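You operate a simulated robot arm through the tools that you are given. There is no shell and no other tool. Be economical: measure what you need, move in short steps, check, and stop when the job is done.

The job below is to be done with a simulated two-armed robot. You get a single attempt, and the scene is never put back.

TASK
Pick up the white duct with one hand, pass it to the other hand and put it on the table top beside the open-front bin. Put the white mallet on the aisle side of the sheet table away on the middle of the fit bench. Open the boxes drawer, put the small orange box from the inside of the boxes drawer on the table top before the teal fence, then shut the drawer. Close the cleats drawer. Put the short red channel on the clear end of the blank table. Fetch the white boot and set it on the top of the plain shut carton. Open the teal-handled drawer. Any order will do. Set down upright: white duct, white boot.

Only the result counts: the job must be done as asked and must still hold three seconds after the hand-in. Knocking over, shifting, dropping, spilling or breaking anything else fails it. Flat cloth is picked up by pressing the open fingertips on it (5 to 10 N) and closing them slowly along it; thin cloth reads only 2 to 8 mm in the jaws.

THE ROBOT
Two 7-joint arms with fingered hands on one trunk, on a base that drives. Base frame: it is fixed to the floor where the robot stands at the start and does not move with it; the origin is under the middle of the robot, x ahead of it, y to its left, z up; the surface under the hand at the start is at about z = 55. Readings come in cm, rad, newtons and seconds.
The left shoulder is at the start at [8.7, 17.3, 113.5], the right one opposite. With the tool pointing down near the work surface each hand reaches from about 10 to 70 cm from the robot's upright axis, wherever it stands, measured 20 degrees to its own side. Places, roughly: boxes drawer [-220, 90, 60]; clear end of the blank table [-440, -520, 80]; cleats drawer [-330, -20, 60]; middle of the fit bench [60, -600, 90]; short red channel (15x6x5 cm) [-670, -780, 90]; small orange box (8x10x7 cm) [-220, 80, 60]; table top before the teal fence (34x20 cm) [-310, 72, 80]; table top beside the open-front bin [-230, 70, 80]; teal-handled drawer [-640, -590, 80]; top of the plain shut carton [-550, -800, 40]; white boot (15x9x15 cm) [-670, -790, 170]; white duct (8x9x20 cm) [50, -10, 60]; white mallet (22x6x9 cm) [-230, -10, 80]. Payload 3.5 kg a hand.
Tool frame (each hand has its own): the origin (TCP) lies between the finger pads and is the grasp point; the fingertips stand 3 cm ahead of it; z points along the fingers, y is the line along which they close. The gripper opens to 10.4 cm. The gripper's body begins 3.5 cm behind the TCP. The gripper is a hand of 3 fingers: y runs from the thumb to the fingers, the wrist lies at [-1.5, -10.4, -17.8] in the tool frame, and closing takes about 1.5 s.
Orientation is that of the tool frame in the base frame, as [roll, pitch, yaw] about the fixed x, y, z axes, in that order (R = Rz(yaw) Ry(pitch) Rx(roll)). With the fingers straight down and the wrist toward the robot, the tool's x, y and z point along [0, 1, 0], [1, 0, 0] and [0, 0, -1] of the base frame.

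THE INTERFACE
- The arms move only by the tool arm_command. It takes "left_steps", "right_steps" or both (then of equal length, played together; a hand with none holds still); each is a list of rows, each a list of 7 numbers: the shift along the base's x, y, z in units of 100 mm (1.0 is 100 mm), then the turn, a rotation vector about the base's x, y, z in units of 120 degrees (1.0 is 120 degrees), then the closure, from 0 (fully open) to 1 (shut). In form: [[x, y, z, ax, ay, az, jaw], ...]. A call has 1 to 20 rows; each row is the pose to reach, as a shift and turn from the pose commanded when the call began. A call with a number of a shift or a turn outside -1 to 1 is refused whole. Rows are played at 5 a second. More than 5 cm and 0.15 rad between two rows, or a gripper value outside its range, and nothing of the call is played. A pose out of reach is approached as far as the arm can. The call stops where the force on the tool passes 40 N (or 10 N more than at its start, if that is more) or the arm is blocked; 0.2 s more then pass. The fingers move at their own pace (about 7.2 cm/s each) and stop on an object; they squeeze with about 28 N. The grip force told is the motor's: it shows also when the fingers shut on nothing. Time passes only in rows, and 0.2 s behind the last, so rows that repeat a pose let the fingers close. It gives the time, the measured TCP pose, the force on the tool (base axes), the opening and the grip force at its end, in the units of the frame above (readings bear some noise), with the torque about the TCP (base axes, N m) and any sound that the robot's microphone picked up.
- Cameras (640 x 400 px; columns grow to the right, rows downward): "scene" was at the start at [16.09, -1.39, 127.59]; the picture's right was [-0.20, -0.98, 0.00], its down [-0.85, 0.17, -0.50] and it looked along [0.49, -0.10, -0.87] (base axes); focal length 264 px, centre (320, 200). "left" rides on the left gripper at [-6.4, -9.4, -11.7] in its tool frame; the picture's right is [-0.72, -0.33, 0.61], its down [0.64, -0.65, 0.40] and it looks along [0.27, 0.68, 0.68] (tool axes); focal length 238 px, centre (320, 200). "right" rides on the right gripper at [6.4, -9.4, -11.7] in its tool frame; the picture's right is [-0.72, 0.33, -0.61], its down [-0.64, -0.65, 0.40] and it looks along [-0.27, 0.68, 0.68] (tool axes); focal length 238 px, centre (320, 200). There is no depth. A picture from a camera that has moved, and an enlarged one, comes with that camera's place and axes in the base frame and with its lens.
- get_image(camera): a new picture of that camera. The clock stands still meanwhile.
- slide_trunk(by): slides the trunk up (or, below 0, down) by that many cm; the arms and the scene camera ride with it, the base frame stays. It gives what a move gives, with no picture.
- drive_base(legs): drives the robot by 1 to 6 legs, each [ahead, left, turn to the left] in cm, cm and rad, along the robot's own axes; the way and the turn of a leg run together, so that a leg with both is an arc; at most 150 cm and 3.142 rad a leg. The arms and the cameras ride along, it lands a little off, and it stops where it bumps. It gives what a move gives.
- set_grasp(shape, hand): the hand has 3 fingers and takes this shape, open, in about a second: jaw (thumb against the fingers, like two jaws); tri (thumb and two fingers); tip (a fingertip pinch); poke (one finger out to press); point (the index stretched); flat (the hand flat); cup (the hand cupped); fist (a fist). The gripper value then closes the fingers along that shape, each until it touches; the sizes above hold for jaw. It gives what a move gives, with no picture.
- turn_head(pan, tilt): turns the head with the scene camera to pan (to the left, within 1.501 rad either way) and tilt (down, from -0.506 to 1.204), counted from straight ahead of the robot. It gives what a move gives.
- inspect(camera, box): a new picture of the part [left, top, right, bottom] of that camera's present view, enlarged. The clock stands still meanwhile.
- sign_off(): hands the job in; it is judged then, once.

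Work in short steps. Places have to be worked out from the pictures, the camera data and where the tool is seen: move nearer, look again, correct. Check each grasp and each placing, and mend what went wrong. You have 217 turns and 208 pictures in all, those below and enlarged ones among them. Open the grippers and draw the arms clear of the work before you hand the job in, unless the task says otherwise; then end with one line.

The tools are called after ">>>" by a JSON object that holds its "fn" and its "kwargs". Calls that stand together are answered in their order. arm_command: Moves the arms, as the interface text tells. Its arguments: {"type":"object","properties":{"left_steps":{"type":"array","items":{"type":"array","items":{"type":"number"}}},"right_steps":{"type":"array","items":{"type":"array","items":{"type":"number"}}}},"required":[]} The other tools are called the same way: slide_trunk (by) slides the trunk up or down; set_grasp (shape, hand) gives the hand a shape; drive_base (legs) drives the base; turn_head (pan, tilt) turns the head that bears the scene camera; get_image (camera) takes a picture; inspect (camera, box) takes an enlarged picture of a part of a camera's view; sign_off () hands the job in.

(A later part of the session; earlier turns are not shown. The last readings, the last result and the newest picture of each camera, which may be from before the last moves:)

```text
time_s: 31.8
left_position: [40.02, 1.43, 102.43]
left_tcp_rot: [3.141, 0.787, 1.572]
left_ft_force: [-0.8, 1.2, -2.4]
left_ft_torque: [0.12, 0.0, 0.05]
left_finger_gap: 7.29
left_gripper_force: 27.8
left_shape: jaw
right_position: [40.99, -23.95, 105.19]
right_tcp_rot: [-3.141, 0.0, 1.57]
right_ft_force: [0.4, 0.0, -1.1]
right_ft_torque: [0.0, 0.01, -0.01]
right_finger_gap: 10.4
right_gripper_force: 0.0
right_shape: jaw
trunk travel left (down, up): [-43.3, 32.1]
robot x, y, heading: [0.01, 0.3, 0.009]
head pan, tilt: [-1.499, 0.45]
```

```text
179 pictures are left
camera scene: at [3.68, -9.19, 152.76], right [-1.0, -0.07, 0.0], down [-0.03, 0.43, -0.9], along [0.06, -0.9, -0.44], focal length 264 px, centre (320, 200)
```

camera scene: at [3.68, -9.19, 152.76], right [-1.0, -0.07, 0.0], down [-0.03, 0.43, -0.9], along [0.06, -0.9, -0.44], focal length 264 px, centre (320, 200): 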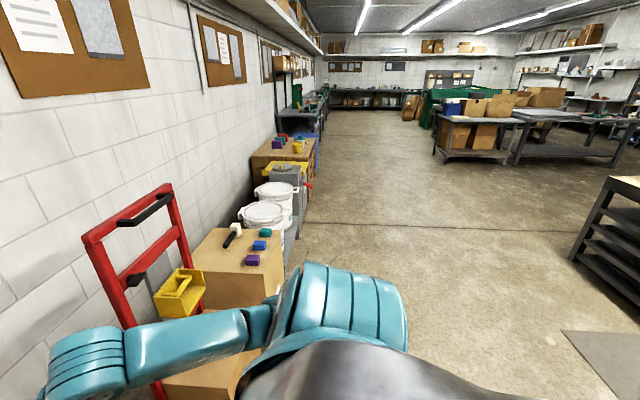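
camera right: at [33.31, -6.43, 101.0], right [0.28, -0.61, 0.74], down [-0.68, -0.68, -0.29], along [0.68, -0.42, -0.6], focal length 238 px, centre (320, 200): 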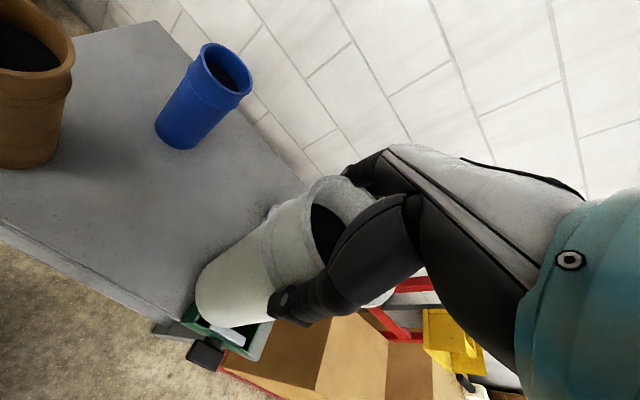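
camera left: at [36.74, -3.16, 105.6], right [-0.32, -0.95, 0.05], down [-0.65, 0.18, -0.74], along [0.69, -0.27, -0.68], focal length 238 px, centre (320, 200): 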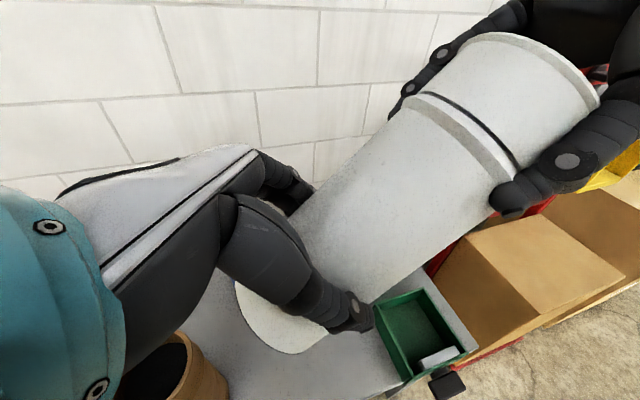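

The room is clear behind me, and the bench line starts at about x = -200. I back off, turn around and look.

>>> {"fn": "drive_base", "kwargs": {"legs": [[-60, 0, 0], [0, 0, 3.14], [30, 0, 0]]}}

>>> {"fn": "turn_head", "kwargs": {"pan": 0, "tilt": 0.5}}

>>> {"fn": "get_image", "kwargs": {"camera": "scene"}}

```text
time_s: 44.2
left_position: [-129.5, -1.73, 102.48]
left_tcp_rot: [-3.14, 0.787, -1.566]
left_ft_force: [-0.3, -0.5, -3.2]
left_ft_torque: [-0.09, 0.0, -0.04]
left_finger_gap: 7.25
left_gripper_force: 27.2
left_shape: jaw
right_position: [-130.63, 23.7, 105.15]
right_tcp_rot: [-3.139, -0.001, -1.568]
right_ft_force: [0.2, 0.6, -0.8]
right_ft_torque: [-0.01, 0.02, 0.01]
right_finger_gap: 10.38
right_gripper_force: 0.1
right_shape: jaw
trunk travel left (down, up): [-43.3, 32.1]
robot x, y, heading: [-89.4, -0.28, -3.138]
head pan, tilt: [-1.499, 0.45]
```

```text
time_s: 45.8
left_position: [-129.39, -1.84, 102.43]
left_tcp_rot: [3.141, 0.788, -1.569]
left_ft_force: [-0.1, -0.6, -3.2]
left_ft_torque: [-0.11, 0.01, 0.03]
left_finger_gap: 7.31
left_gripper_force: 28.1
left_shape: jaw
right_position: [-130.53, 23.77, 105.17]
right_tcp_rot: [-3.141, 0.0, -1.567]
right_ft_force: [-0.4, -0.5, 0.5]
right_ft_torque: [-0.02, 0.0, -0.01]
right_finger_gap: 10.39
right_gripper_force: 0.1
right_shape: jaw
trunk travel left (down, up): [-43.3, 32.1]
robot x, y, heading: [-89.46, -0.46, -3.141]
head pan, tilt: [0.0, 0.499]
```

```text
178 pictures are left
camera scene: at [-101.78, -0.24, 152.32], right [0.0, 1.0, 0.0], down [0.48, 0.0, -0.88], along [-0.88, 0.0, -0.48], focal length 264 px, centre (320, 200)
```

scene: 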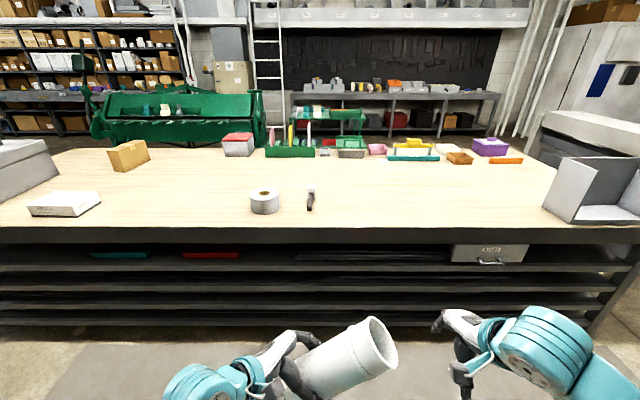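

A large table fills the view, with the boxes drawer, the grey open-front bin at the right and small things at the back. I zoom in.

>>> {"fn": "inspect", "kwargs": {"camera": "scene", "box": [340, 120, 640, 300]}}

>>> {"fn": "inspect", "kwargs": {"camera": "scene", "box": [200, 120, 460, 280]}}

```text
2.13 times, centred on (490, 210) of scene
camera zoom: at [-101.78, -0.24, 152.32], right [0.0, 1.0, 0.0], down [0.48, 0.0, -0.88], along [-0.88, 0.0, -0.48], focal length 564 px, centre (-43, 179)
```

zoom: 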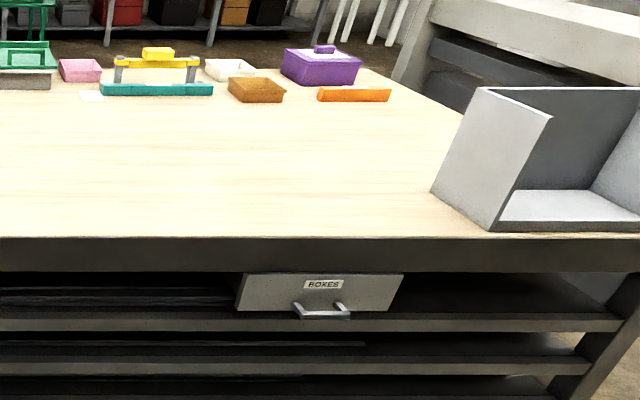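

```text
2.46 times, centred on (330, 200) of scene
camera zoom: at [-101.78, -0.24, 152.32], right [0.0, 1.0, 0.0], down [0.48, 0.0, -0.88], along [-0.88, 0.0, -0.48], focal length 651 px, centre (295, 200)
```

zoom: 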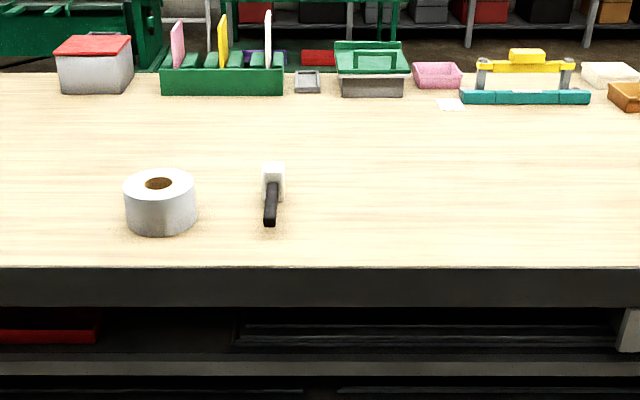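

The duct's spot beside the bin is at about [-228, 80]. The bin's left wall is at y≈121 and the table edge at x≈-206. I slide over to face that spot and lower the trunk part of the way.

>>> {"fn": "drive_base", "kwargs": {"legs": [[0, -86, 0], [65, 0, 0]]}}

>>> {"fn": "slide_trunk", "kwargs": {"by": -10}}

>>> {"fn": "turn_head", "kwargs": {"pan": 0, "tilt": 0.8}}

>>> {"fn": "get_image", "kwargs": {"camera": "scene"}}

```text
time_s: 53.5
left_position: [-195.46, 81.64, 102.42]
left_tcp_rot: [3.141, 0.786, -1.553]
left_ft_force: [-0.8, 0.7, -2.5]
left_ft_torque: [-0.09, 0.01, 0.01]
left_finger_gap: 7.3
left_gripper_force: 28.2
left_shape: jaw
right_position: [-196.8, 107.1, 105.26]
right_tcp_rot: [-3.141, 0.001, -1.552]
right_ft_force: [-0.8, -0.8, -0.6]
right_ft_torque: [0.04, -0.04, -0.01]
right_finger_gap: 10.38
right_gripper_force: 0.1
right_shape: jaw
trunk travel left (down, up): [-43.3, 32.1]
robot x, y, heading: [-154.89, 84.04, -3.125]
head pan, tilt: [0.0, 0.499]
```

```text
time_s: 54.9
left_position: [-195.28, 81.62, 92.45]
left_tcp_rot: [3.141, 0.786, -1.551]
left_ft_force: [0.1, 0.8, -3.1]
left_ft_torque: [-0.1, 0.04, 0.01]
left_finger_gap: 7.28
left_gripper_force: 27.8
left_shape: jaw
right_position: [-196.89, 107.15, 95.28]
right_tcp_rot: [-3.14, 0.001, -1.552]
right_ft_force: [0.5, 0.1, 0.6]
right_ft_torque: [0.0, 0.01, -0.01]
right_finger_gap: 10.42
right_gripper_force: 0.2
right_shape: jaw
trunk travel left (down, up): [-33.3, 42.1]
robot x, y, heading: [-155.45, 84.17, -3.125]
head pan, tilt: [0.0, 0.499]
```

```text
time_s: 55.7
left_position: [-195.4, 81.72, 92.4]
left_tcp_rot: [-3.139, 0.787, -1.548]
left_ft_force: [0.6, -0.6, -3.1]
left_ft_torque: [-0.13, 0.03, 0.01]
left_finger_gap: 7.27
left_gripper_force: 28.2
left_shape: jaw
right_position: [-196.96, 107.08, 95.22]
right_tcp_rot: [-3.139, 0.0, -1.551]
right_ft_force: [-0.6, 0.5, -0.1]
right_ft_torque: [0.01, 0.02, -0.01]
right_finger_gap: 10.4
right_gripper_force: 0.1
right_shape: jaw
trunk travel left (down, up): [-33.3, 42.1]
robot x, y, heading: [-155.4, 83.96, -3.124]
head pan, tilt: [0.0, 0.799]
```

```text
175 pictures are left
camera scene: at [-169.35, 83.6, 139.63], right [-0.02, 1.0, 0.0], down [0.72, 0.01, -0.7], along [-0.7, -0.01, -0.72], focal length 264 px, centre (320, 200)
```

scene: 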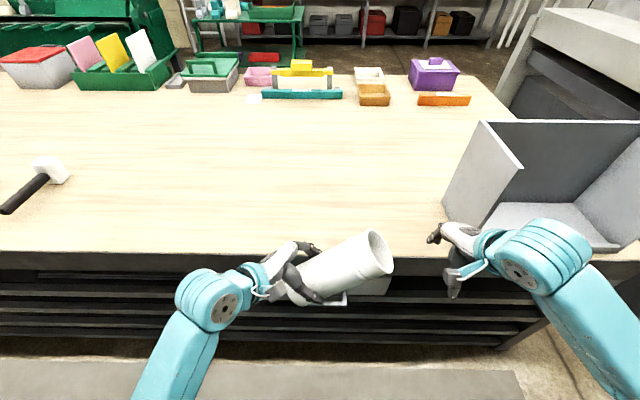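

I set the duct upright by turning the left wrist, and draw the right hand back so it stays clear of the bin.

>>> {"fn": "arm_command", "kwargs": {"left_steps": [[-0.1, -0.15, 0.05, 0.0625, 0.0011, 0, 1], [-0.2, -0.3, 0.1, 0.125, 0.0022, 0, 1], [-0.3, -0.45, 0.1, 0.1875, 0.0033, 0, 1], [-0.4, -0.6, 0.1, 0.25, 0.0044, 0, 1], [-0.5, -0.75, 0.1, 0.3125, 0.0055, 0, 1], [-0.5, -0.85, 0.1, 0.375, 0.0066, 0, 1]], "right_steps": [[0.15, -0.05, 0, 0, 0, 0, 0], [0.3, -0.05, 0, 0, 0, 0, 0], [0.45, -0.05, 0, 0, 0, 0, 0], [0.6, -0.05, 0, 0, 0, 0, 0], [0.75, -0.05, 0, 0, 0, 0, 0], [0.8, -0.05, 0, 0, 0, 0, 0]]}}

>>> {"fn": "get_image", "kwargs": {"camera": "scene"}}

```text
time_s: 57.1
left_position: [-200.4, 73.22, 93.32]
left_tcp_rot: [0.521, 1.568, 2.113]
left_ft_force: [0.4, 0.5, -3.7]
left_ft_torque: [-0.06, 0.0, 0.0]
left_finger_gap: 7.27
left_gripper_force: 27.7
left_shape: jaw
right_position: [-191.98, 106.82, 93.5]
right_tcp_rot: [-3.141, 0.001, -1.554]
right_ft_force: [-0.1, -1.0, -0.2]
right_ft_torque: [0.01, -0.01, 0.01]
right_finger_gap: 10.38
right_gripper_force: 0.1
right_shape: jaw
right hand out of reach, approached as far as the arm can: row 3, 4, 5, 6
trunk travel left (down, up): [-33.3, 42.1]
robot x, y, heading: [-155.54, 83.74, -3.121]
head pan, tilt: [0.0, 0.799]
```

```text
174 pictures are left
camera scene: at [-169.33, 83.61, 139.63], right [-0.02, 1.0, 0.0], down [0.72, 0.01, -0.7], along [-0.7, -0.01, -0.72], focal length 264 px, centre (320, 200)
```

scene: 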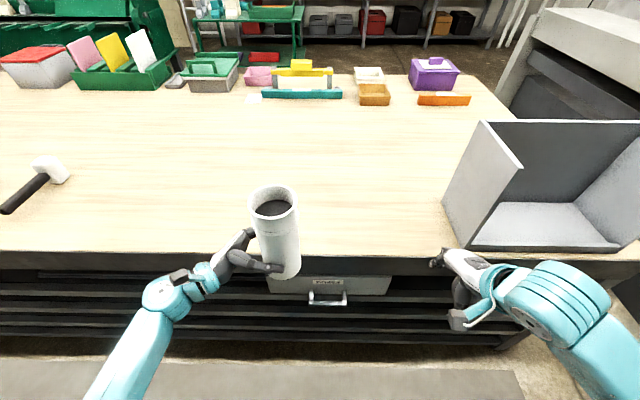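

The duct is upright in the left hand. I drive up to the table with the duct about 7 cm above the top.

>>> {"fn": "drive_base", "kwargs": {"legs": [[18, -5, 0]]}}

>>> {"fn": "get_image", "kwargs": {"camera": "scene"}}

```text
time_s: 58.6
left_position: [-218.51, 77.89, 93.41]
left_tcp_rot: [-1.28, 1.568, 0.306]
left_ft_force: [-1.1, 0.8, -4.0]
left_ft_torque: [-0.01, 0.0, -0.03]
left_finger_gap: 7.27
left_gripper_force: 28.5
left_shape: jaw
right_position: [-210.16, 111.58, 93.55]
right_tcp_rot: [-3.138, 0.0, -1.553]
right_ft_force: [0.1, -0.8, -0.3]
right_ft_torque: [-0.01, -0.01, -0.02]
right_finger_gap: 10.45
right_gripper_force: 0.0
right_shape: jaw
trunk travel left (down, up): [-33.3, 42.1]
robot x, y, heading: [-173.41, 88.53, -3.126]
head pan, tilt: [0.0, 0.799]
```

```text
173 pictures are left
camera scene: at [-187.6, 88.29, 139.61], right [-0.02, 1.0, 0.0], down [0.72, 0.01, -0.7], along [-0.7, -0.01, -0.72], focal length 264 px, centre (320, 200)
```

scene: 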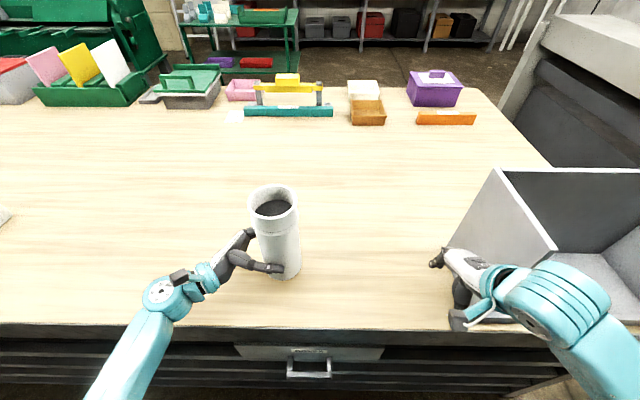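

I move 9 cm further over the table and begin to lower the duct.

>>> {"fn": "arm_command", "kwargs": {"left_steps": [[-0.3, 0.15, 0, 0, 0, 0, 1], [-0.6, 0.3, 0, 0, 0, 0, 1], [-0.9, 0.35, 0, 0, 0, 0, 1], [-0.9, 0.35, -0.3, 0, 0, 0, 1], [-0.9, 0.35, -0.6, 0, 0, 0, 1]]}}

>>> {"fn": "get_image", "kwargs": {"camera": "left"}}

>>> {"fn": "get_image", "kwargs": {"camera": "scene"}}

```text
time_s: 59.8
left_position: [-227.57, 81.3, 87.22]
left_tcp_rot: [-1.485, 1.569, 0.103]
left_ft_force: [-0.2, -0.1, -3.1]
left_ft_torque: [-0.05, 0.02, 0.0]
left_finger_gap: 7.28
left_gripper_force: 27.6
left_shape: jaw
right_position: [-210.17, 111.44, 93.6]
right_tcp_rot: [-3.138, 0.0, -1.554]
right_ft_force: [-0.4, 0.7, -0.6]
right_ft_torque: [-0.01, -0.02, 0.02]
right_finger_gap: 10.41
right_gripper_force: 0.2
right_shape: jaw
trunk travel left (down, up): [-33.3, 42.1]
robot x, y, heading: [-173.63, 88.52, -3.123]
head pan, tilt: [0.0, 0.799]
```

```text
172 pictures are left
camera left: at [-217.98, 69.82, 93.77], right [0.31, 0.62, 0.72], down [0.65, 0.42, -0.64], along [-0.7, 0.67, -0.27], focal length 238 px, centre (320, 200)
```

left: 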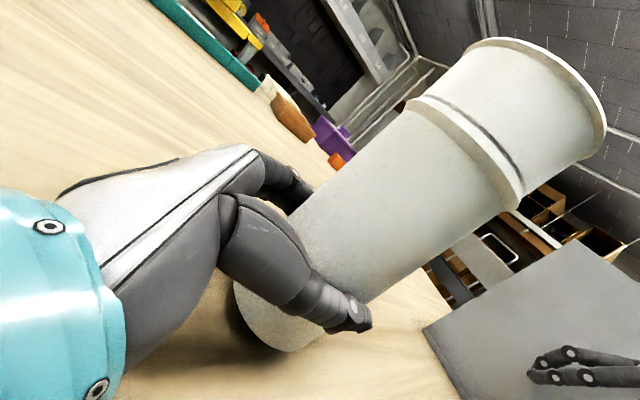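

```text
171 pictures are left
camera scene: at [-187.54, 88.27, 139.62], right [-0.02, 1.0, 0.0], down [0.72, 0.01, -0.7], along [-0.7, -0.01, -0.72], focal length 264 px, centre (320, 200)
```

scene: 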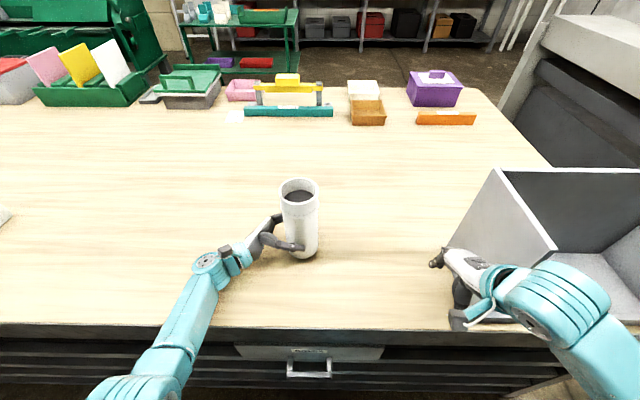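

The duct is just above the table. I lower it in fine steps and watch for contact.

>>> {"fn": "arm_command", "kwargs": {"left_steps": [[0, 0, -0.04, 0, 0, 0, 1], [0, 0, -0.08, 0, 0, 0, 1], [0, 0, -0.12, 0, 0, 0, 1], [0, 0, -0.15, 0, 0, 0, 1]]}}

```text
time_s: 60.8
left_position: [-227.44, 81.32, 85.92]
left_tcp_rot: [-1.677, 1.569, -0.091]
left_ft_force: [0.4, -0.2, -3.4]
left_ft_torque: [-0.03, 0.0, -0.02]
left_finger_gap: 7.28
left_gripper_force: 27.8
left_shape: jaw
right_position: [-210.11, 111.44, 93.64]
right_tcp_rot: [-3.139, -0.001, -1.554]
right_ft_force: [0.5, 0.6, 0.0]
right_ft_torque: [0.01, -0.01, 0.02]
right_finger_gap: 10.41
right_gripper_force: 0.0
right_shape: jaw
trunk travel left (down, up): [-33.3, 42.1]
robot x, y, heading: [-173.88, 88.79, -3.124]
head pan, tilt: [0.0, 0.799]
```

No contact yet, so I keep lowering it.

>>> {"fn": "arm_command", "kwargs": {"left_steps": [[0, 0, -0.03, 0, 0, 0, 1], [0, 0, -0.06, 0, 0, 0, 1], [0, 0, -0.09, 0, 0, 0, 1]]}}

>>> {"fn": "get_image", "kwargs": {"camera": "left"}}

```text
time_s: 61.6
left_position: [-227.46, 81.32, 85.37]
left_tcp_rot: [0.856, 1.563, 2.443]
left_ft_force: [-0.9, -0.4, 14.4]
left_ft_torque: [0.29, 0.34, -0.01]
left_finger_gap: 7.23
left_gripper_force: 28.3
left_shape: jaw
right_position: [-210.11, 111.37, 93.58]
right_tcp_rot: [3.141, -0.001, -1.553]
right_ft_force: [0.1, 0.3, 0.4]
right_ft_torque: [0.01, 0.0, 0.01]
right_finger_gap: 10.39
right_gripper_force: 0.0
right_shape: jaw
trunk travel left (down, up): [-33.3, 42.1]
robot x, y, heading: [-173.62, 88.36, -3.122]
head pan, tilt: [0.0, 0.799]
```

```text
170 pictures are left
camera left: at [-217.95, 69.85, 91.69], right [0.32, 0.62, 0.72], down [0.64, 0.42, -0.64], along [-0.7, 0.67, -0.26], focal length 238 px, centre (320, 200)
```

left: 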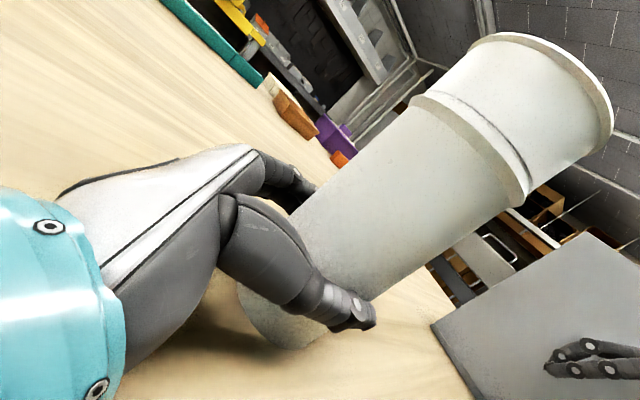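

It touches the table with 17 N upward. I ease off slightly, open, and draw straight back.

>>> {"fn": "arm_command", "kwargs": {"left_steps": [[0, 0, 0.03, 0, 0, 0, 1], [0, 0, 0.03, 0, 0, 0, 0.3], [0, 0, 0.03, 0, 0, 0, 0], [0, 0, 0.03, 0, 0, 0, 0], [0, 0, 0.03, 0, 0, 0, 0], [0, 0, 0.03, 0, 0, 0, 0], [0, -0.3, 0.03, 0, 0, 0, 0], [0, -0.6, 0.03, 0, 0, 0, 0], [0, -0.95, 0.05, 0, 0, 0, 0]]}}

>>> {"fn": "get_image", "kwargs": {"camera": "scene"}}

>>> {"fn": "get_image", "kwargs": {"camera": "left"}}

```text
time_s: 63.6
left_position: [-227.5, 71.8, 85.56]
left_tcp_rot: [-1.102, 1.569, 0.486]
left_ft_force: [0.0, 0.7, 0.4]
left_ft_torque: [-0.01, -0.01, -0.01]
left_finger_gap: 10.37
left_gripper_force: 0.1
left_shape: jaw
right_position: [-210.19, 111.42, 93.54]
right_tcp_rot: [-3.14, -0.002, -1.554]
right_ft_force: [-0.5, 0.4, -0.3]
right_ft_torque: [0.0, 0.04, -0.02]
right_finger_gap: 10.39
right_gripper_force: 0.1
right_shape: jaw
trunk travel left (down, up): [-33.3, 42.1]
robot x, y, heading: [-173.56, 88.3, -3.121]
head pan, tilt: [0.0, 0.799]
```

```text
169 pictures are left
camera scene: at [-187.48, 88.21, 139.63], right [-0.02, 1.0, 0.0], down [0.72, 0.01, -0.7], along [-0.7, -0.01, -0.72], focal length 264 px, centre (320, 200)
```

scene: 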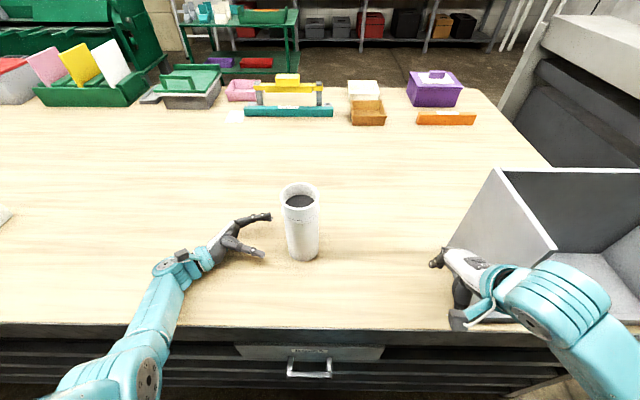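

```text
168 pictures are left
camera left: at [-217.97, 60.28, 91.97], right [0.31, 0.62, 0.72], down [0.65, 0.42, -0.64], along [-0.69, 0.67, -0.27], focal length 238 px, centre (320, 200)
```

left: 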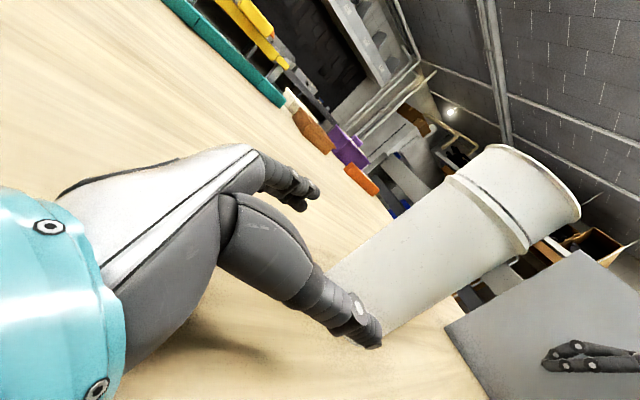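

The duct stands upright on its spot. I lift the left hand away to the tool-down pose and back the robot off to work on the boxes drawer.

>>> {"fn": "arm_command", "kwargs": {"left_steps": [[0.0, -0.2, 0.1, 0, 0, 0, 0], [0.0, -0.4, 0.2, -0.068, -0.0012, 0, 0], [0.1, -0.5, 0.3, -0.136, -0.0024, 0, 0], [0.2, -0.5, 0.4, -0.204, -0.0036, 0, 0], [0.3, -0.5, 0.5, -0.272, -0.0048, 0, 0], [0.4, -0.5, 0.6, -0.34, -0.006, 0, 0], [0.5, -0.5, 0.7, -0.408, -0.0072, 0, 0], [0.6, -0.5, 0.8, -0.476, -0.0084, 0, 0], [0.7, -0.4, 0.9, -0.544, -0.0096, 0, 0], [0.8, -0.3, 0.95, -0.612, -0.0108, 0, 0], [0.9, -0.2, 0.95, -0.68, -0.012, 0, 0], [1.0, -0.2, 0.95, -0.75, -0.0132, 0, 0]]}}

>>> {"fn": "drive_base", "kwargs": {"legs": [[-25, 0, 0], [0, 14, 0]]}}

>>> {"fn": "get_image", "kwargs": {"camera": "scene"}}

>>> {"fn": "inspect", "kwargs": {"camera": "scene", "box": [240, 200, 480, 350]}}

```text
time_s: 66.2
left_position: [-217.35, 69.77, 94.98]
left_tcp_rot: [3.141, -0.001, -1.55]
left_ft_force: [-0.2, -0.1, -0.9]
left_ft_torque: [-0.02, -0.01, 0.03]
left_finger_gap: 10.35
left_gripper_force: 0.0
left_shape: jaw
right_position: [-210.05, 111.54, 93.61]
right_tcp_rot: [-3.14, -0.003, -1.553]
right_ft_force: [0.3, -0.5, 0.3]
right_ft_torque: [0.0, 0.02, 0.04]
right_finger_gap: 10.39
right_gripper_force: 0.0
right_shape: jaw
trunk travel left (down, up): [-33.3, 42.1]
robot x, y, heading: [-173.58, 88.29, -3.126]
head pan, tilt: [0.0, 0.799]
```

```text
time_s: 69.0
left_position: [-192.1, 56.32, 94.95]
left_tcp_rot: [3.141, 0.002, -1.553]
left_ft_force: [0.2, -0.7, 0.2]
left_ft_torque: [0.01, -0.01, -0.02]
left_finger_gap: 10.36
left_gripper_force: 0.0
left_shape: jaw
right_position: [-184.87, 97.92, 93.5]
right_tcp_rot: [-3.14, 0.001, -1.554]
right_ft_force: [0.3, 0.2, 0.2]
right_ft_torque: [0.04, 0.01, 0.0]
right_finger_gap: 10.4
right_gripper_force: 0.0
right_shape: jaw
trunk travel left (down, up): [-33.3, 42.1]
robot x, y, heading: [-148.35, 75.0, -3.124]
head pan, tilt: [0.0, 0.799]
```

```text
167 pictures are left
camera scene: at [-162.21, 74.68, 139.63], right [-0.02, 1.0, 0.0], down [0.72, 0.01, -0.7], along [-0.7, -0.01, -0.72], focal length 264 px, centre (320, 200)
```

scene: 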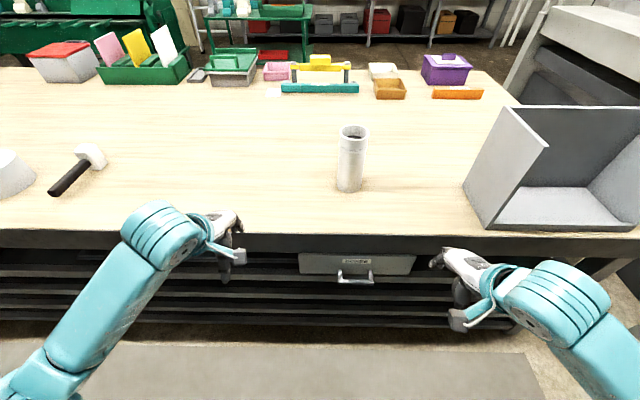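

```text
2.67 times, centred on (360, 275) of scene
camera zoom: at [-162.21, 74.68, 139.63], right [-0.02, 1.0, 0.0], down [0.72, 0.01, -0.7], along [-0.7, -0.01, -0.72], focal length 705 px, centre (213, 0)
```

zoom: 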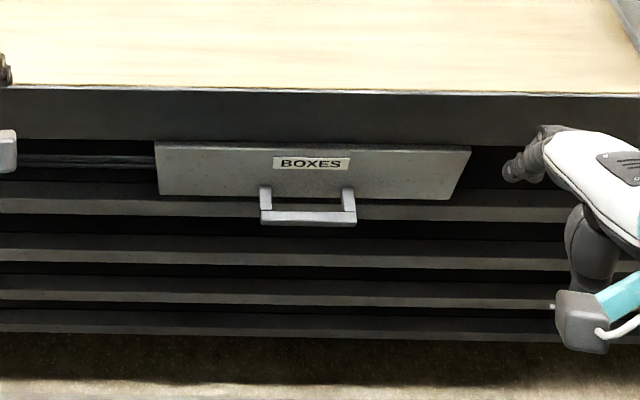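

Two views put the handle bar at about [-202, 85.4, 62], sticking out some 4 cm from the face. I lower the trunk and bring the right hand over, tilted 40° and partly closed.

>>> {"fn": "slide_trunk", "kwargs": {"by": -20}}

>>> {"fn": "arm_command", "kwargs": {"right_steps": [[0, -0.2, 0, -0.001, 0.0555, 0, 0.2], [0, -0.4, 0, -0.002, 0.111, 0, 0.4], [-0.1, -0.6, 0, -0.003, 0.1665, 0, 0.6], [-0.2, -0.8, 0, -0.004, 0.222, 0, 0.6], [-0.35, -1.0, 0, -0.005, 0.2775, 0, 0.6], [-0.5, -1.0, 0, -0.006, 0.333, 0, 0.6]]}}

>>> {"fn": "get_image", "kwargs": {"camera": "right"}}

>>> {"fn": "get_image", "kwargs": {"camera": "scene"}}

```text
time_s: 71.1
left_position: [-192.14, 56.4, 74.93]
left_tcp_rot: [3.141, 0.0, -1.552]
left_ft_force: [-0.3, 0.5, -0.4]
left_ft_torque: [0.0, -0.01, 0.01]
left_finger_gap: 10.34
left_gripper_force: 0.0
left_shape: jaw
right_position: [-185.25, 97.98, 67.84]
right_tcp_rot: [-2.942, -0.002, -1.552]
right_ft_force: [0.7, -0.6, 0.9]
right_ft_torque: [0.01, -0.01, -0.03]
right_finger_gap: 10.4
right_gripper_force: 0.1
right_shape: jaw
trunk travel left (down, up): [-13.3, 62.1]
robot x, y, heading: [-148.11, 75.36, -3.124]
head pan, tilt: [0.0, 0.799]
```

```text
time_s: 72.5
left_position: [-192.14, 56.3, 74.93]
left_tcp_rot: [3.141, 0.002, -1.552]
left_ft_force: [0.4, -0.3, 0.3]
left_ft_torque: [0.0, 0.02, -0.03]
left_finger_gap: 10.34
left_gripper_force: 0.2
left_shape: jaw
right_position: [-190.43, 87.93, 67.9]
right_tcp_rot: [2.641, 0.001, -1.552]
right_ft_force: [0.7, -0.5, 0.5]
right_ft_torque: [-0.02, 0.01, 0.01]
right_finger_gap: 4.18
right_gripper_force: 0.0
right_shape: jaw
right hand out of reach, approached as far as the arm can: row 1, 2
trunk travel left (down, up): [-13.3, 62.1]
robot x, y, heading: [-148.17, 75.3, -3.124]
head pan, tilt: [0.0, 0.799]
```

```text
165 pictures are left
camera right: at [-176.32, 81.8, 73.58], right [-0.01, 0.72, 0.7], down [0.37, 0.65, -0.67], along [-0.93, 0.25, -0.27], focal length 238 px, centre (320, 200)
```

right: 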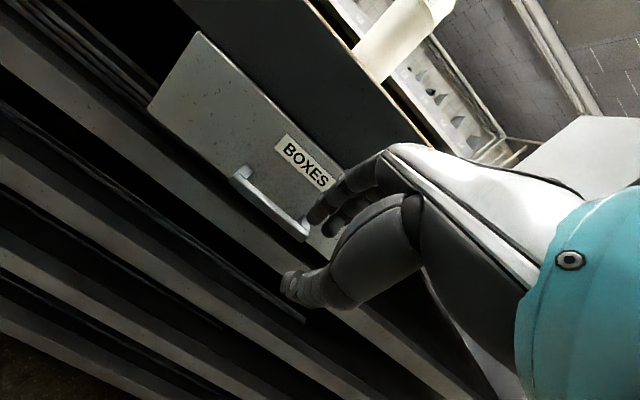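

```text
164 pictures are left
camera scene: at [-171.28, 74.62, 119.01], right [-0.02, 1.0, 0.0], down [0.72, 0.01, -0.7], along [-0.7, -0.01, -0.72], focal length 264 px, centre (320, 200)
```

scene: 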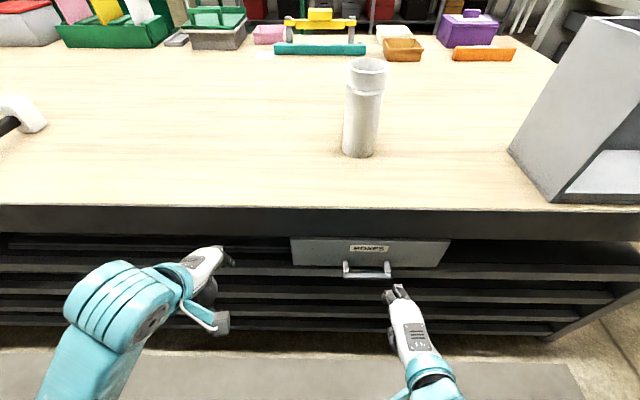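

The view confirms the bar centre at about [-201, 85, 62]. I go above it and slide the fingers over the bar.

>>> {"fn": "arm_command", "kwargs": {"right_steps": [[-0.3, -0.15, 0.15, 0, 0, 0, 0.6], [-0.6, -0.29, 0.25, 0, 0, 0, 0.6], [-0.8, -0.29, -0.12, 0, 0, 0, 0.6], [-0.9, -0.29, -0.3, 0, 0, 0, 0.6]]}}

>>> {"fn": "get_image", "kwargs": {"camera": "right"}}

```text
time_s: 73.5
left_position: [-192.18, 56.37, 74.99]
left_tcp_rot: [3.141, 0.002, -1.552]
left_ft_force: [-0.2, -0.2, 0.7]
left_ft_torque: [-0.01, 0.02, 0.01]
left_finger_gap: 10.39
left_gripper_force: 0.1
left_shape: jaw
right_position: [-198.74, 86.17, 63.78]
right_tcp_rot: [2.654, 0.04, -1.538]
right_ft_force: [-0.1, -0.1, 0.1]
right_ft_torque: [0.0, 0.0, -0.02]
right_finger_gap: 4.17
right_gripper_force: 0.1
right_shape: jaw
trunk travel left (down, up): [-13.3, 62.1]
robot x, y, heading: [-147.86, 75.03, -3.126]
head pan, tilt: [0.0, 0.799]
```

```text
163 pictures are left
camera right: at [-184.69, 79.99, 69.54], right [-0.02, 0.69, 0.72], down [0.36, 0.68, -0.64], along [-0.93, 0.25, -0.27], focal length 238 px, centre (320, 200)
```

right: 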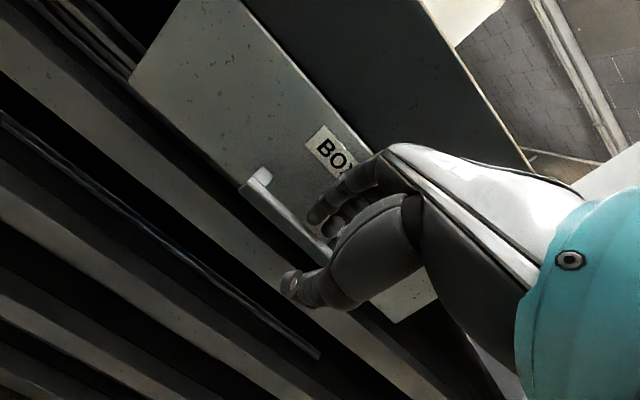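

The bar lies between the thumb and the fingers. I go the last 2 cm and close.

>>> {"fn": "arm_command", "kwargs": {"right_steps": [[-0.1, -0.1, -0.05, 0, 0, 0, 0.6], [-0.2, -0.1, -0.1, 0, 0, 0, 0.6], [-0.2, -0.1, -0.1, 0, 0, 0, 1], [-0.2, -0.1, -0.1, 0, 0, 0, 1], [-0.2, -0.1, -0.1, 0, 0, 0, 1], [-0.2, -0.1, -0.1, 0, 0, 0, 1], [-0.2, -0.1, -0.1, 0, 0, 0, 1], [-0.2, -0.1, -0.1, 0, 0, 0, 1]]}}

>>> {"fn": "get_image", "kwargs": {"camera": "right"}}

```text
time_s: 75.3
left_position: [-192.22, 56.32, 74.95]
left_tcp_rot: [-3.139, -0.001, -1.551]
left_ft_force: [0.0, 1.0, -0.2]
left_ft_torque: [-0.03, 0.0, -0.02]
left_finger_gap: 10.37
left_gripper_force: 0.0
left_shape: jaw
right_position: [-201.08, 86.9, 62.34]
right_tcp_rot: [2.653, 0.089, -1.527]
right_ft_force: [1.4, -0.5, -21.5]
right_ft_torque: [-0.07, -0.12, 0.02]
right_finger_gap: 0.7
right_gripper_force: 28.4
right_shape: jaw
trunk travel left (down, up): [-13.3, 62.1]
robot x, y, heading: [-148.41, 74.95, -3.127]
head pan, tilt: [0.0, 0.799]
```

```text
162 pictures are left
camera right: at [-186.95, 80.54, 67.64], right [-0.03, 0.65, 0.76], down [0.36, 0.71, -0.6], along [-0.93, 0.25, -0.25], focal length 238 px, centre (320, 200)
```

right: 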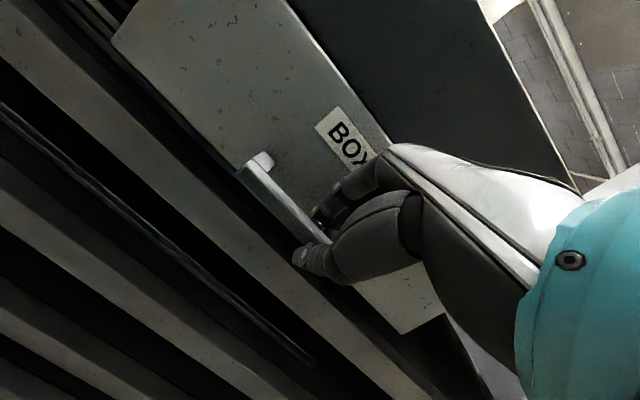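

The gap of 0.7 cm at 28 N suggests the bar is gripped. I pull toward the aisle.

>>> {"fn": "arm_command", "kwargs": {"right_steps": [[0.1, 0, 0.02, 0, 0, 0, 1], [0.3, 0, 0.02, 0, 0, 0, 1], [0.5, 0, 0.02, 0, 0, 0, 1], [0.7, 0, 0.02, 0, 0, 0, 1], [0.9, 0, 0.02, 0, 0, 0, 1]]}}

>>> {"fn": "get_image", "kwargs": {"camera": "scene"}}

```text
time_s: 75.8
left_position: [-192.35, 56.22, 74.91]
left_tcp_rot: [-3.139, 0.003, -1.551]
left_ft_force: [0.0, -0.3, 0.1]
left_ft_torque: [-0.04, 0.0, 0.0]
left_finger_gap: 10.37
left_gripper_force: 0.0
left_shape: jaw
right_position: [-200.94, 87.26, 62.61]
right_tcp_rot: [2.65, 0.102, -1.531]
right_ft_force: [1.4, -10.2, -18.8]
right_ft_torque: [-0.11, -0.15, 0.1]
right_finger_gap: 0.67
right_gripper_force: 28.2
right_shape: jaw
trunk travel left (down, up): [-13.3, 62.1]
robot x, y, heading: [-148.5, 75.14, -3.124]
head pan, tilt: [0.0, 0.799]
stopped in row 2 (right hand): the force on the tool passed its limit at 44 N (the readings are from after the stop); the commanded pose is now the measured one
```

```text
161 pictures are left
camera scene: at [-171.36, 74.54, 119.0], right [-0.02, 1.0, 0.0], down [0.72, 0.01, -0.7], along [-0.7, -0.01, -0.72], focal length 264 px, centre (320, 200)
```

scene: 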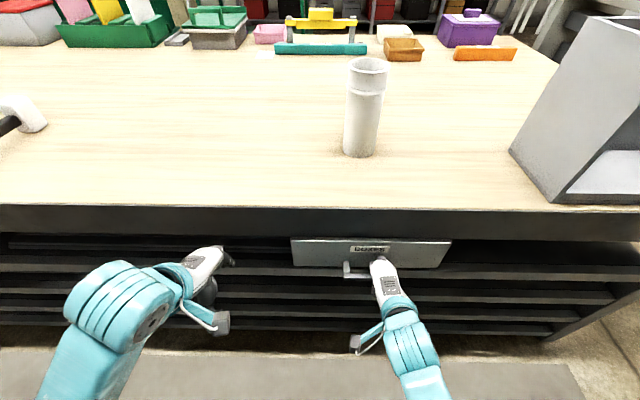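

The pull tripped the force limit. I relieve the side load and pull more slowly.

>>> {"fn": "arm_command", "kwargs": {"right_steps": [[0, -0.03, -0.04, 0, 0, 0, 1], [0.02, -0.05, -0.06, 0, 0, 0, 1], [0.05, -0.05, -0.06, 0, 0, 0, 1], [0.08, -0.05, -0.06, 0, 0, 0, 1], [0.11, -0.05, -0.06, 0, 0, 0, 1], [0.14, -0.05, -0.06, 0, 0, 0, 1], [0.17, -0.05, -0.06, 0, 0, 0, 1], [0.2, -0.05, -0.06, 0, 0, 0, 1]]}}

```text
time_s: 76.7
left_position: [-192.07, 56.13, 74.97]
left_tcp_rot: [3.141, 0.002, -1.548]
left_ft_force: [-0.1, 0.0, 0.8]
left_ft_torque: [-0.01, 0.02, 0.03]
left_finger_gap: 10.35
left_gripper_force: 0.1
left_shape: jaw
right_position: [-200.99, 87.96, 62.34]
right_tcp_rot: [2.63, 0.146, -1.515]
right_ft_force: [0.3, -17.3, -10.4]
right_ft_torque: [-0.14, -0.11, 0.34]
right_finger_gap: 0.81
right_gripper_force: 27.9
right_shape: jaw
trunk travel left (down, up): [-13.3, 62.1]
robot x, y, heading: [-148.12, 74.95, -3.123]
head pan, tilt: [0.0, 0.799]
stopped in row 4 (right hand): the force on the tool passed its limit at 42 N (the readings are from after the stop); the commanded pose is now the measured one
```

The arm itself is near its limit here, so I let the base do the pulling.

>>> {"fn": "drive_base", "kwargs": {"legs": [[-10, 0, 0]]}}

>>> {"fn": "get_image", "kwargs": {"camera": "scene"}}

```text
time_s: 77.8
left_position: [-182.36, 56.26, 74.89]
left_tcp_rot: [-3.141, 0.002, -1.548]
left_ft_force: [0.7, -0.1, -0.9]
left_ft_torque: [0.02, 0.0, 0.0]
left_finger_gap: 10.36
left_gripper_force: 0.0
left_shape: jaw
right_position: [-191.25, 88.14, 62.4]
right_tcp_rot: [2.629, 0.146, -1.514]
right_ft_force: [1.7, -31.6, -15.6]
right_ft_torque: [-0.26, -0.13, 0.56]
right_finger_gap: 0.77
right_gripper_force: 28.4
right_shape: jaw
trunk travel left (down, up): [-13.3, 62.1]
robot x, y, heading: [-138.38, 75.06, -3.123]
head pan, tilt: [0.0, 0.799]
```

```text
160 pictures are left
camera scene: at [-161.57, 74.55, 118.98], right [-0.02, 1.0, 0.0], down [0.72, 0.02, -0.7], along [-0.7, -0.01, -0.72], focal length 264 px, centre (320, 200)
```

scene: 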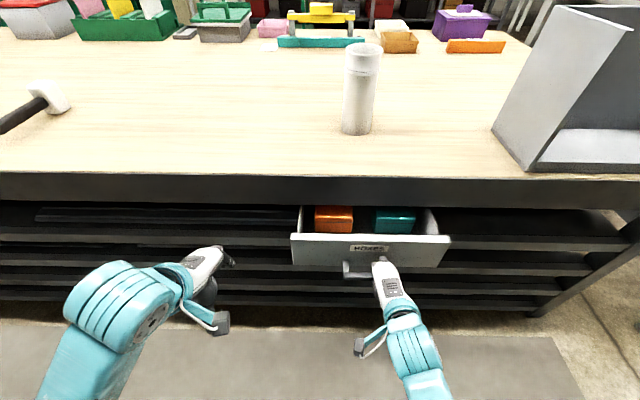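

The drawer slides out with the orange box on the left. I pull 14 cm more and ease the side load.

>>> {"fn": "drive_base", "kwargs": {"legs": [[-14, 1.5, 0]]}}

>>> {"fn": "get_image", "kwargs": {"camera": "scene"}}

```text
time_s: 79.2
left_position: [-168.43, 55.22, 74.98]
left_tcp_rot: [-3.141, 0.002, -1.551]
left_ft_force: [-0.3, -0.8, 0.0]
left_ft_torque: [-0.05, 0.05, -0.01]
left_finger_gap: 10.4
left_gripper_force: 0.1
left_shape: jaw
right_position: [-177.2, 87.28, 62.02]
right_tcp_rot: [2.633, 0.149, -1.518]
right_ft_force: [3.2, 17.6, -13.2]
right_ft_torque: [0.19, -0.11, -0.25]
right_finger_gap: 0.8
right_gripper_force: 27.9
right_shape: jaw
trunk travel left (down, up): [-13.3, 62.1]
robot x, y, heading: [-124.51, 74.1, -3.124]
head pan, tilt: [0.0, 0.799]
```

```text
159 pictures are left
camera scene: at [-147.59, 73.67, 118.98], right [-0.02, 1.0, 0.0], down [0.72, 0.01, -0.7], along [-0.7, -0.01, -0.72], focal length 264 px, centre (320, 200)
```

scene: 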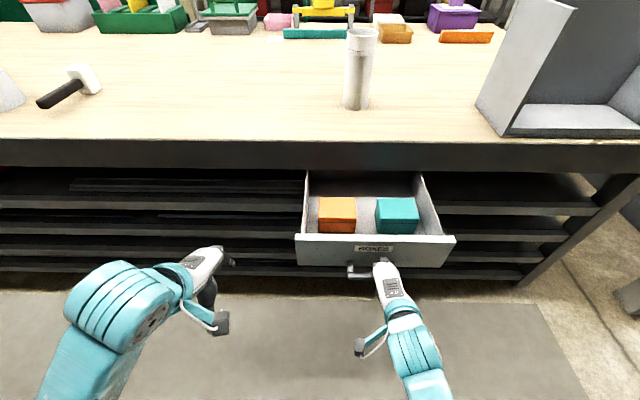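

The drawer is open about 24 cm with both boxes in sight. I let go with the right hand and raise it away.

>>> {"fn": "arm_command", "kwargs": {"right_steps": [[0, 0, 0, 0, 0, 0, 0.5], [0, 0, 0, 0, 0, 0, 0.5], [0, 0, 0, 0, 0, 0, 0.5], [0.1, 0, 0.2, 0, 0, 0, 0.5], [0.25, 0, 0.5, 0, 0, 0, 0.5], [0.4, 0, 0.8, -0.024, -0.06, 0, 0.5], [0.4, 0.1, 1.0, -0.048, -0.12, 0, 0], [0.4, 0.1, 1.0, -0.071, -0.18, 0, 0], [0.4, 0.1, 1.0, -0.071, -0.24, 0, 0]]}}

>>> {"fn": "get_image", "kwargs": {"camera": "scene"}}

```text
time_s: 81.2
left_position: [-168.36, 55.21, 74.88]
left_tcp_rot: [3.141, 0.0, -1.552]
left_ft_force: [-0.6, 0.6, -0.6]
left_ft_torque: [-0.01, -0.01, 0.0]
left_finger_gap: 10.33
left_gripper_force: 0.1
left_shape: jaw
right_position: [-173.28, 88.2, 72.23]
right_tcp_rot: [3.123, -0.038, -1.49]
right_ft_force: [-0.2, 0.2, -0.7]
right_ft_torque: [0.01, 0.02, -0.01]
right_finger_gap: 10.34
right_gripper_force: 0.0
right_shape: jaw
trunk travel left (down, up): [-13.3, 62.1]
robot x, y, heading: [-124.43, 73.77, -3.125]
head pan, tilt: [0.0, 0.799]
```

```text
158 pictures are left
camera scene: at [-147.5, 73.52, 119.01], right [-0.02, 1.0, 0.0], down [0.72, 0.01, -0.7], along [-0.7, -0.01, -0.72], focal length 264 px, centre (320, 200)
```

scene: 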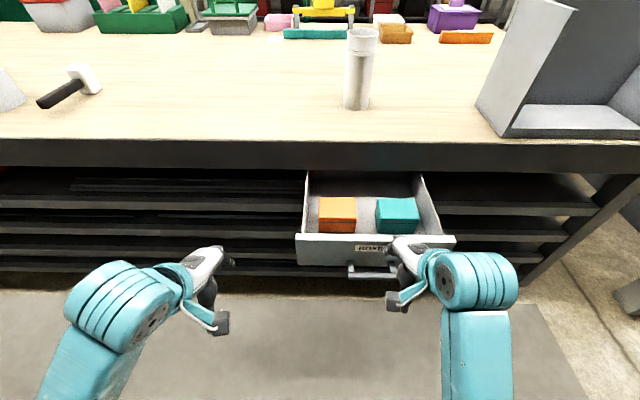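

Next I raise the trunk a little and shift the base so the left hand comes over the orange box.

>>> {"fn": "slide_trunk", "kwargs": {"by": 12}}

>>> {"fn": "drive_base", "kwargs": {"legs": [[0, -18, 0], [20, 0, 0]]}}

>>> {"fn": "get_image", "kwargs": {"camera": "left"}}

>>> {"fn": "get_image", "kwargs": {"camera": "scene"}}

```text
time_s: 82.7
left_position: [-168.37, 55.32, 86.84]
left_tcp_rot: [-3.141, -0.001, -1.549]
left_ft_force: [-1.0, 0.0, -0.4]
left_ft_torque: [-0.04, 0.0, -0.02]
left_finger_gap: 10.37
left_gripper_force: 0.1
left_shape: jaw
right_position: [-173.18, 88.11, 84.22]
right_tcp_rot: [3.127, -0.035, -1.49]
right_ft_force: [0.0, 0.0, 0.2]
right_ft_torque: [-0.03, -0.02, 0.03]
right_finger_gap: 10.39
right_gripper_force: 0.1
right_shape: jaw
trunk travel left (down, up): [-25.3, 50.1]
robot x, y, heading: [-124.37, 73.74, -3.122]
head pan, tilt: [0.0, 0.799]
```

```text
time_s: 85.4
left_position: [-188.6, 72.74, 86.96]
left_tcp_rot: [3.141, 0.001, -1.549]
left_ft_force: [-0.3, -0.9, 0.0]
left_ft_torque: [-0.02, 0.01, 0.0]
left_finger_gap: 10.36
left_gripper_force: 0.1
left_shape: jaw
right_position: [-193.42, 105.88, 84.1]
right_tcp_rot: [3.124, -0.037, -1.489]
right_ft_force: [-0.1, 0.3, -1.0]
right_ft_torque: [-0.02, -0.04, 0.01]
right_finger_gap: 10.37
right_gripper_force: 0.1
right_shape: jaw
trunk travel left (down, up): [-25.3, 50.1]
robot x, y, heading: [-144.56, 91.21, -3.124]
head pan, tilt: [0.0, 0.799]
```

```text
157 pictures are left
camera left: at [-179.46, 79.42, 98.66], right [0.31, 0.73, -0.61], down [0.67, -0.63, -0.4], along [-0.68, -0.28, -0.68], focal length 238 px, centre (320, 200)
```

left: 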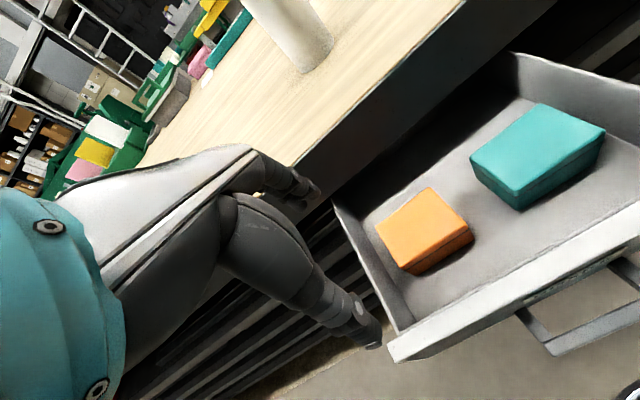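

```text
156 pictures are left
camera scene: at [-161.77, 91.24, 131.47], right [-0.02, 1.0, 0.0], down [0.72, 0.01, -0.7], along [-0.7, -0.01, -0.72], focal length 264 px, centre (320, 200)
```

scene: 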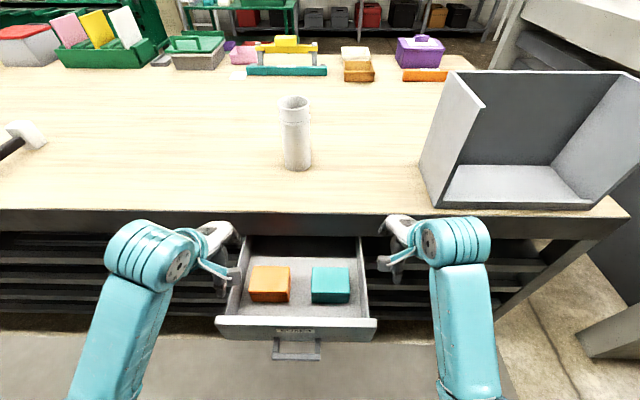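

Two views give the box centre as about [-193.5, 78.5], top z≈70. I move the left hand over it and start down.

>>> {"fn": "arm_command", "kwargs": {"left_steps": [[-0.25, 0.3, 0, 0, 0, 0, 0], [-0.49, 0.58, 0, 0, 0, 0, 0], [-0.49, 0.58, -0.4, 0, 0, 0, 0], [-0.49, 0.58, -0.8, 0, 0, 0, 0], [-0.49, 0.58, -1.0, 0, 0, 0, 0]]}}

>>> {"fn": "get_image", "kwargs": {"camera": "left"}}

>>> {"fn": "get_image", "kwargs": {"camera": "scene"}}

```text
time_s: 86.6
left_position: [-193.57, 78.57, 76.95]
left_tcp_rot: [-3.14, 0.0, -1.55]
left_ft_force: [0.8, -0.2, 0.1]
left_ft_torque: [0.03, 0.01, 0.04]
left_finger_gap: 10.37
left_gripper_force: 0.0
left_shape: jaw
right_position: [-193.37, 105.85, 84.06]
right_tcp_rot: [3.123, -0.038, -1.489]
right_ft_force: [0.4, -0.2, -0.4]
right_ft_torque: [-0.02, -0.01, 0.01]
right_finger_gap: 10.4
right_gripper_force: 0.1
right_shape: jaw
trunk travel left (down, up): [-25.3, 50.1]
robot x, y, heading: [-144.87, 91.36, -3.125]
head pan, tilt: [0.0, 0.799]
```

```text
155 pictures are left
camera left: at [-184.36, 85.18, 88.58], right [0.31, 0.73, -0.61], down [0.67, -0.63, -0.41], along [-0.68, -0.28, -0.68], focal length 238 px, centre (320, 200)
```

left: 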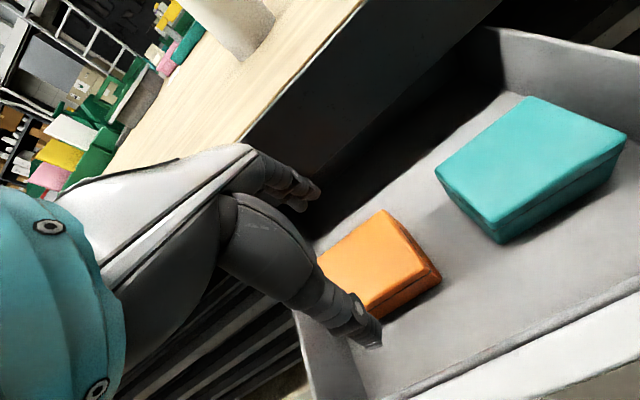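

```text
154 pictures are left
camera scene: at [-161.69, 91.25, 131.48], right [-0.02, 1.0, 0.0], down [0.72, 0.01, -0.7], along [-0.7, -0.01, -0.72], focal length 264 px, centre (320, 200)
```

scene: 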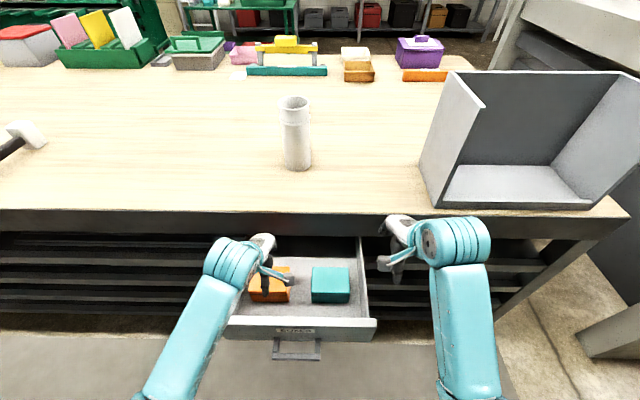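

The hand is aligned in x, so I shift 0.5 cm in y, lower onto the box and close.

>>> {"fn": "arm_command", "kwargs": {"left_steps": [[0.01, 0.05, -0.3, 0, 0, 0, 0], [0.01, 0.05, -0.6, 0, 0, 0, 0], [0.01, 0.05, -0.85, 0, 0, 0, 0], [0.01, 0.05, -0.85, 0, 0, 0, 1], [0.01, 0.05, -0.85, 0, 0, 0, 1], [0.01, 0.05, -0.85, 0, 0, 0, 1], [0.01, 0.05, -0.85, 0, 0, 0, 1], [0.01, 0.05, -0.85, 0, 0, 0, 1], [0.01, 0.05, -0.85, 0, 0, 0, 1], [0.01, 0.05, -0.85, 0, 0, 0, 1]]}}

>>> {"fn": "get_image", "kwargs": {"camera": "left"}}

```text
time_s: 88.8
left_position: [-193.43, 79.07, 68.29]
left_tcp_rot: [-3.142, 0.002, -1.55]
left_ft_force: [-0.6, -0.7, -0.1]
left_ft_torque: [0.04, 0.04, 0.03]
left_finger_gap: 7.54
left_gripper_force: 27.7
left_shape: jaw
right_position: [-193.35, 105.89, 84.02]
right_tcp_rot: [3.122, -0.038, -1.491]
right_ft_force: [0.1, -0.7, -0.5]
right_ft_torque: [0.01, -0.01, 0.01]
right_finger_gap: 10.36
right_gripper_force: 0.1
right_shape: jaw
trunk travel left (down, up): [-25.3, 50.1]
robot x, y, heading: [-144.77, 91.86, -3.12]
head pan, tilt: [0.0, 0.799]
```

```text
153 pictures are left
camera left: at [-184.27, 85.72, 80.01], right [0.31, 0.73, -0.61], down [0.67, -0.63, -0.4], along [-0.68, -0.28, -0.68], focal length 238 px, centre (320, 200)
```

left: 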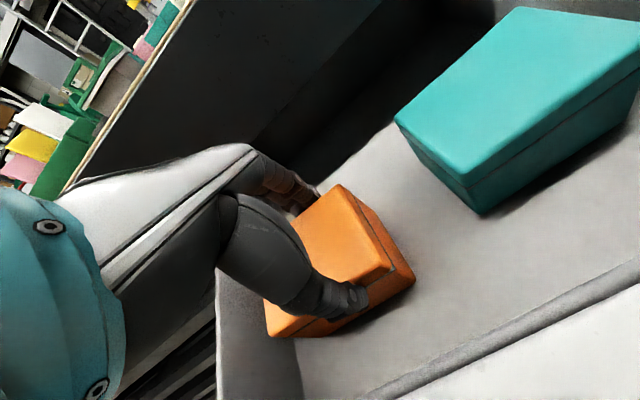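

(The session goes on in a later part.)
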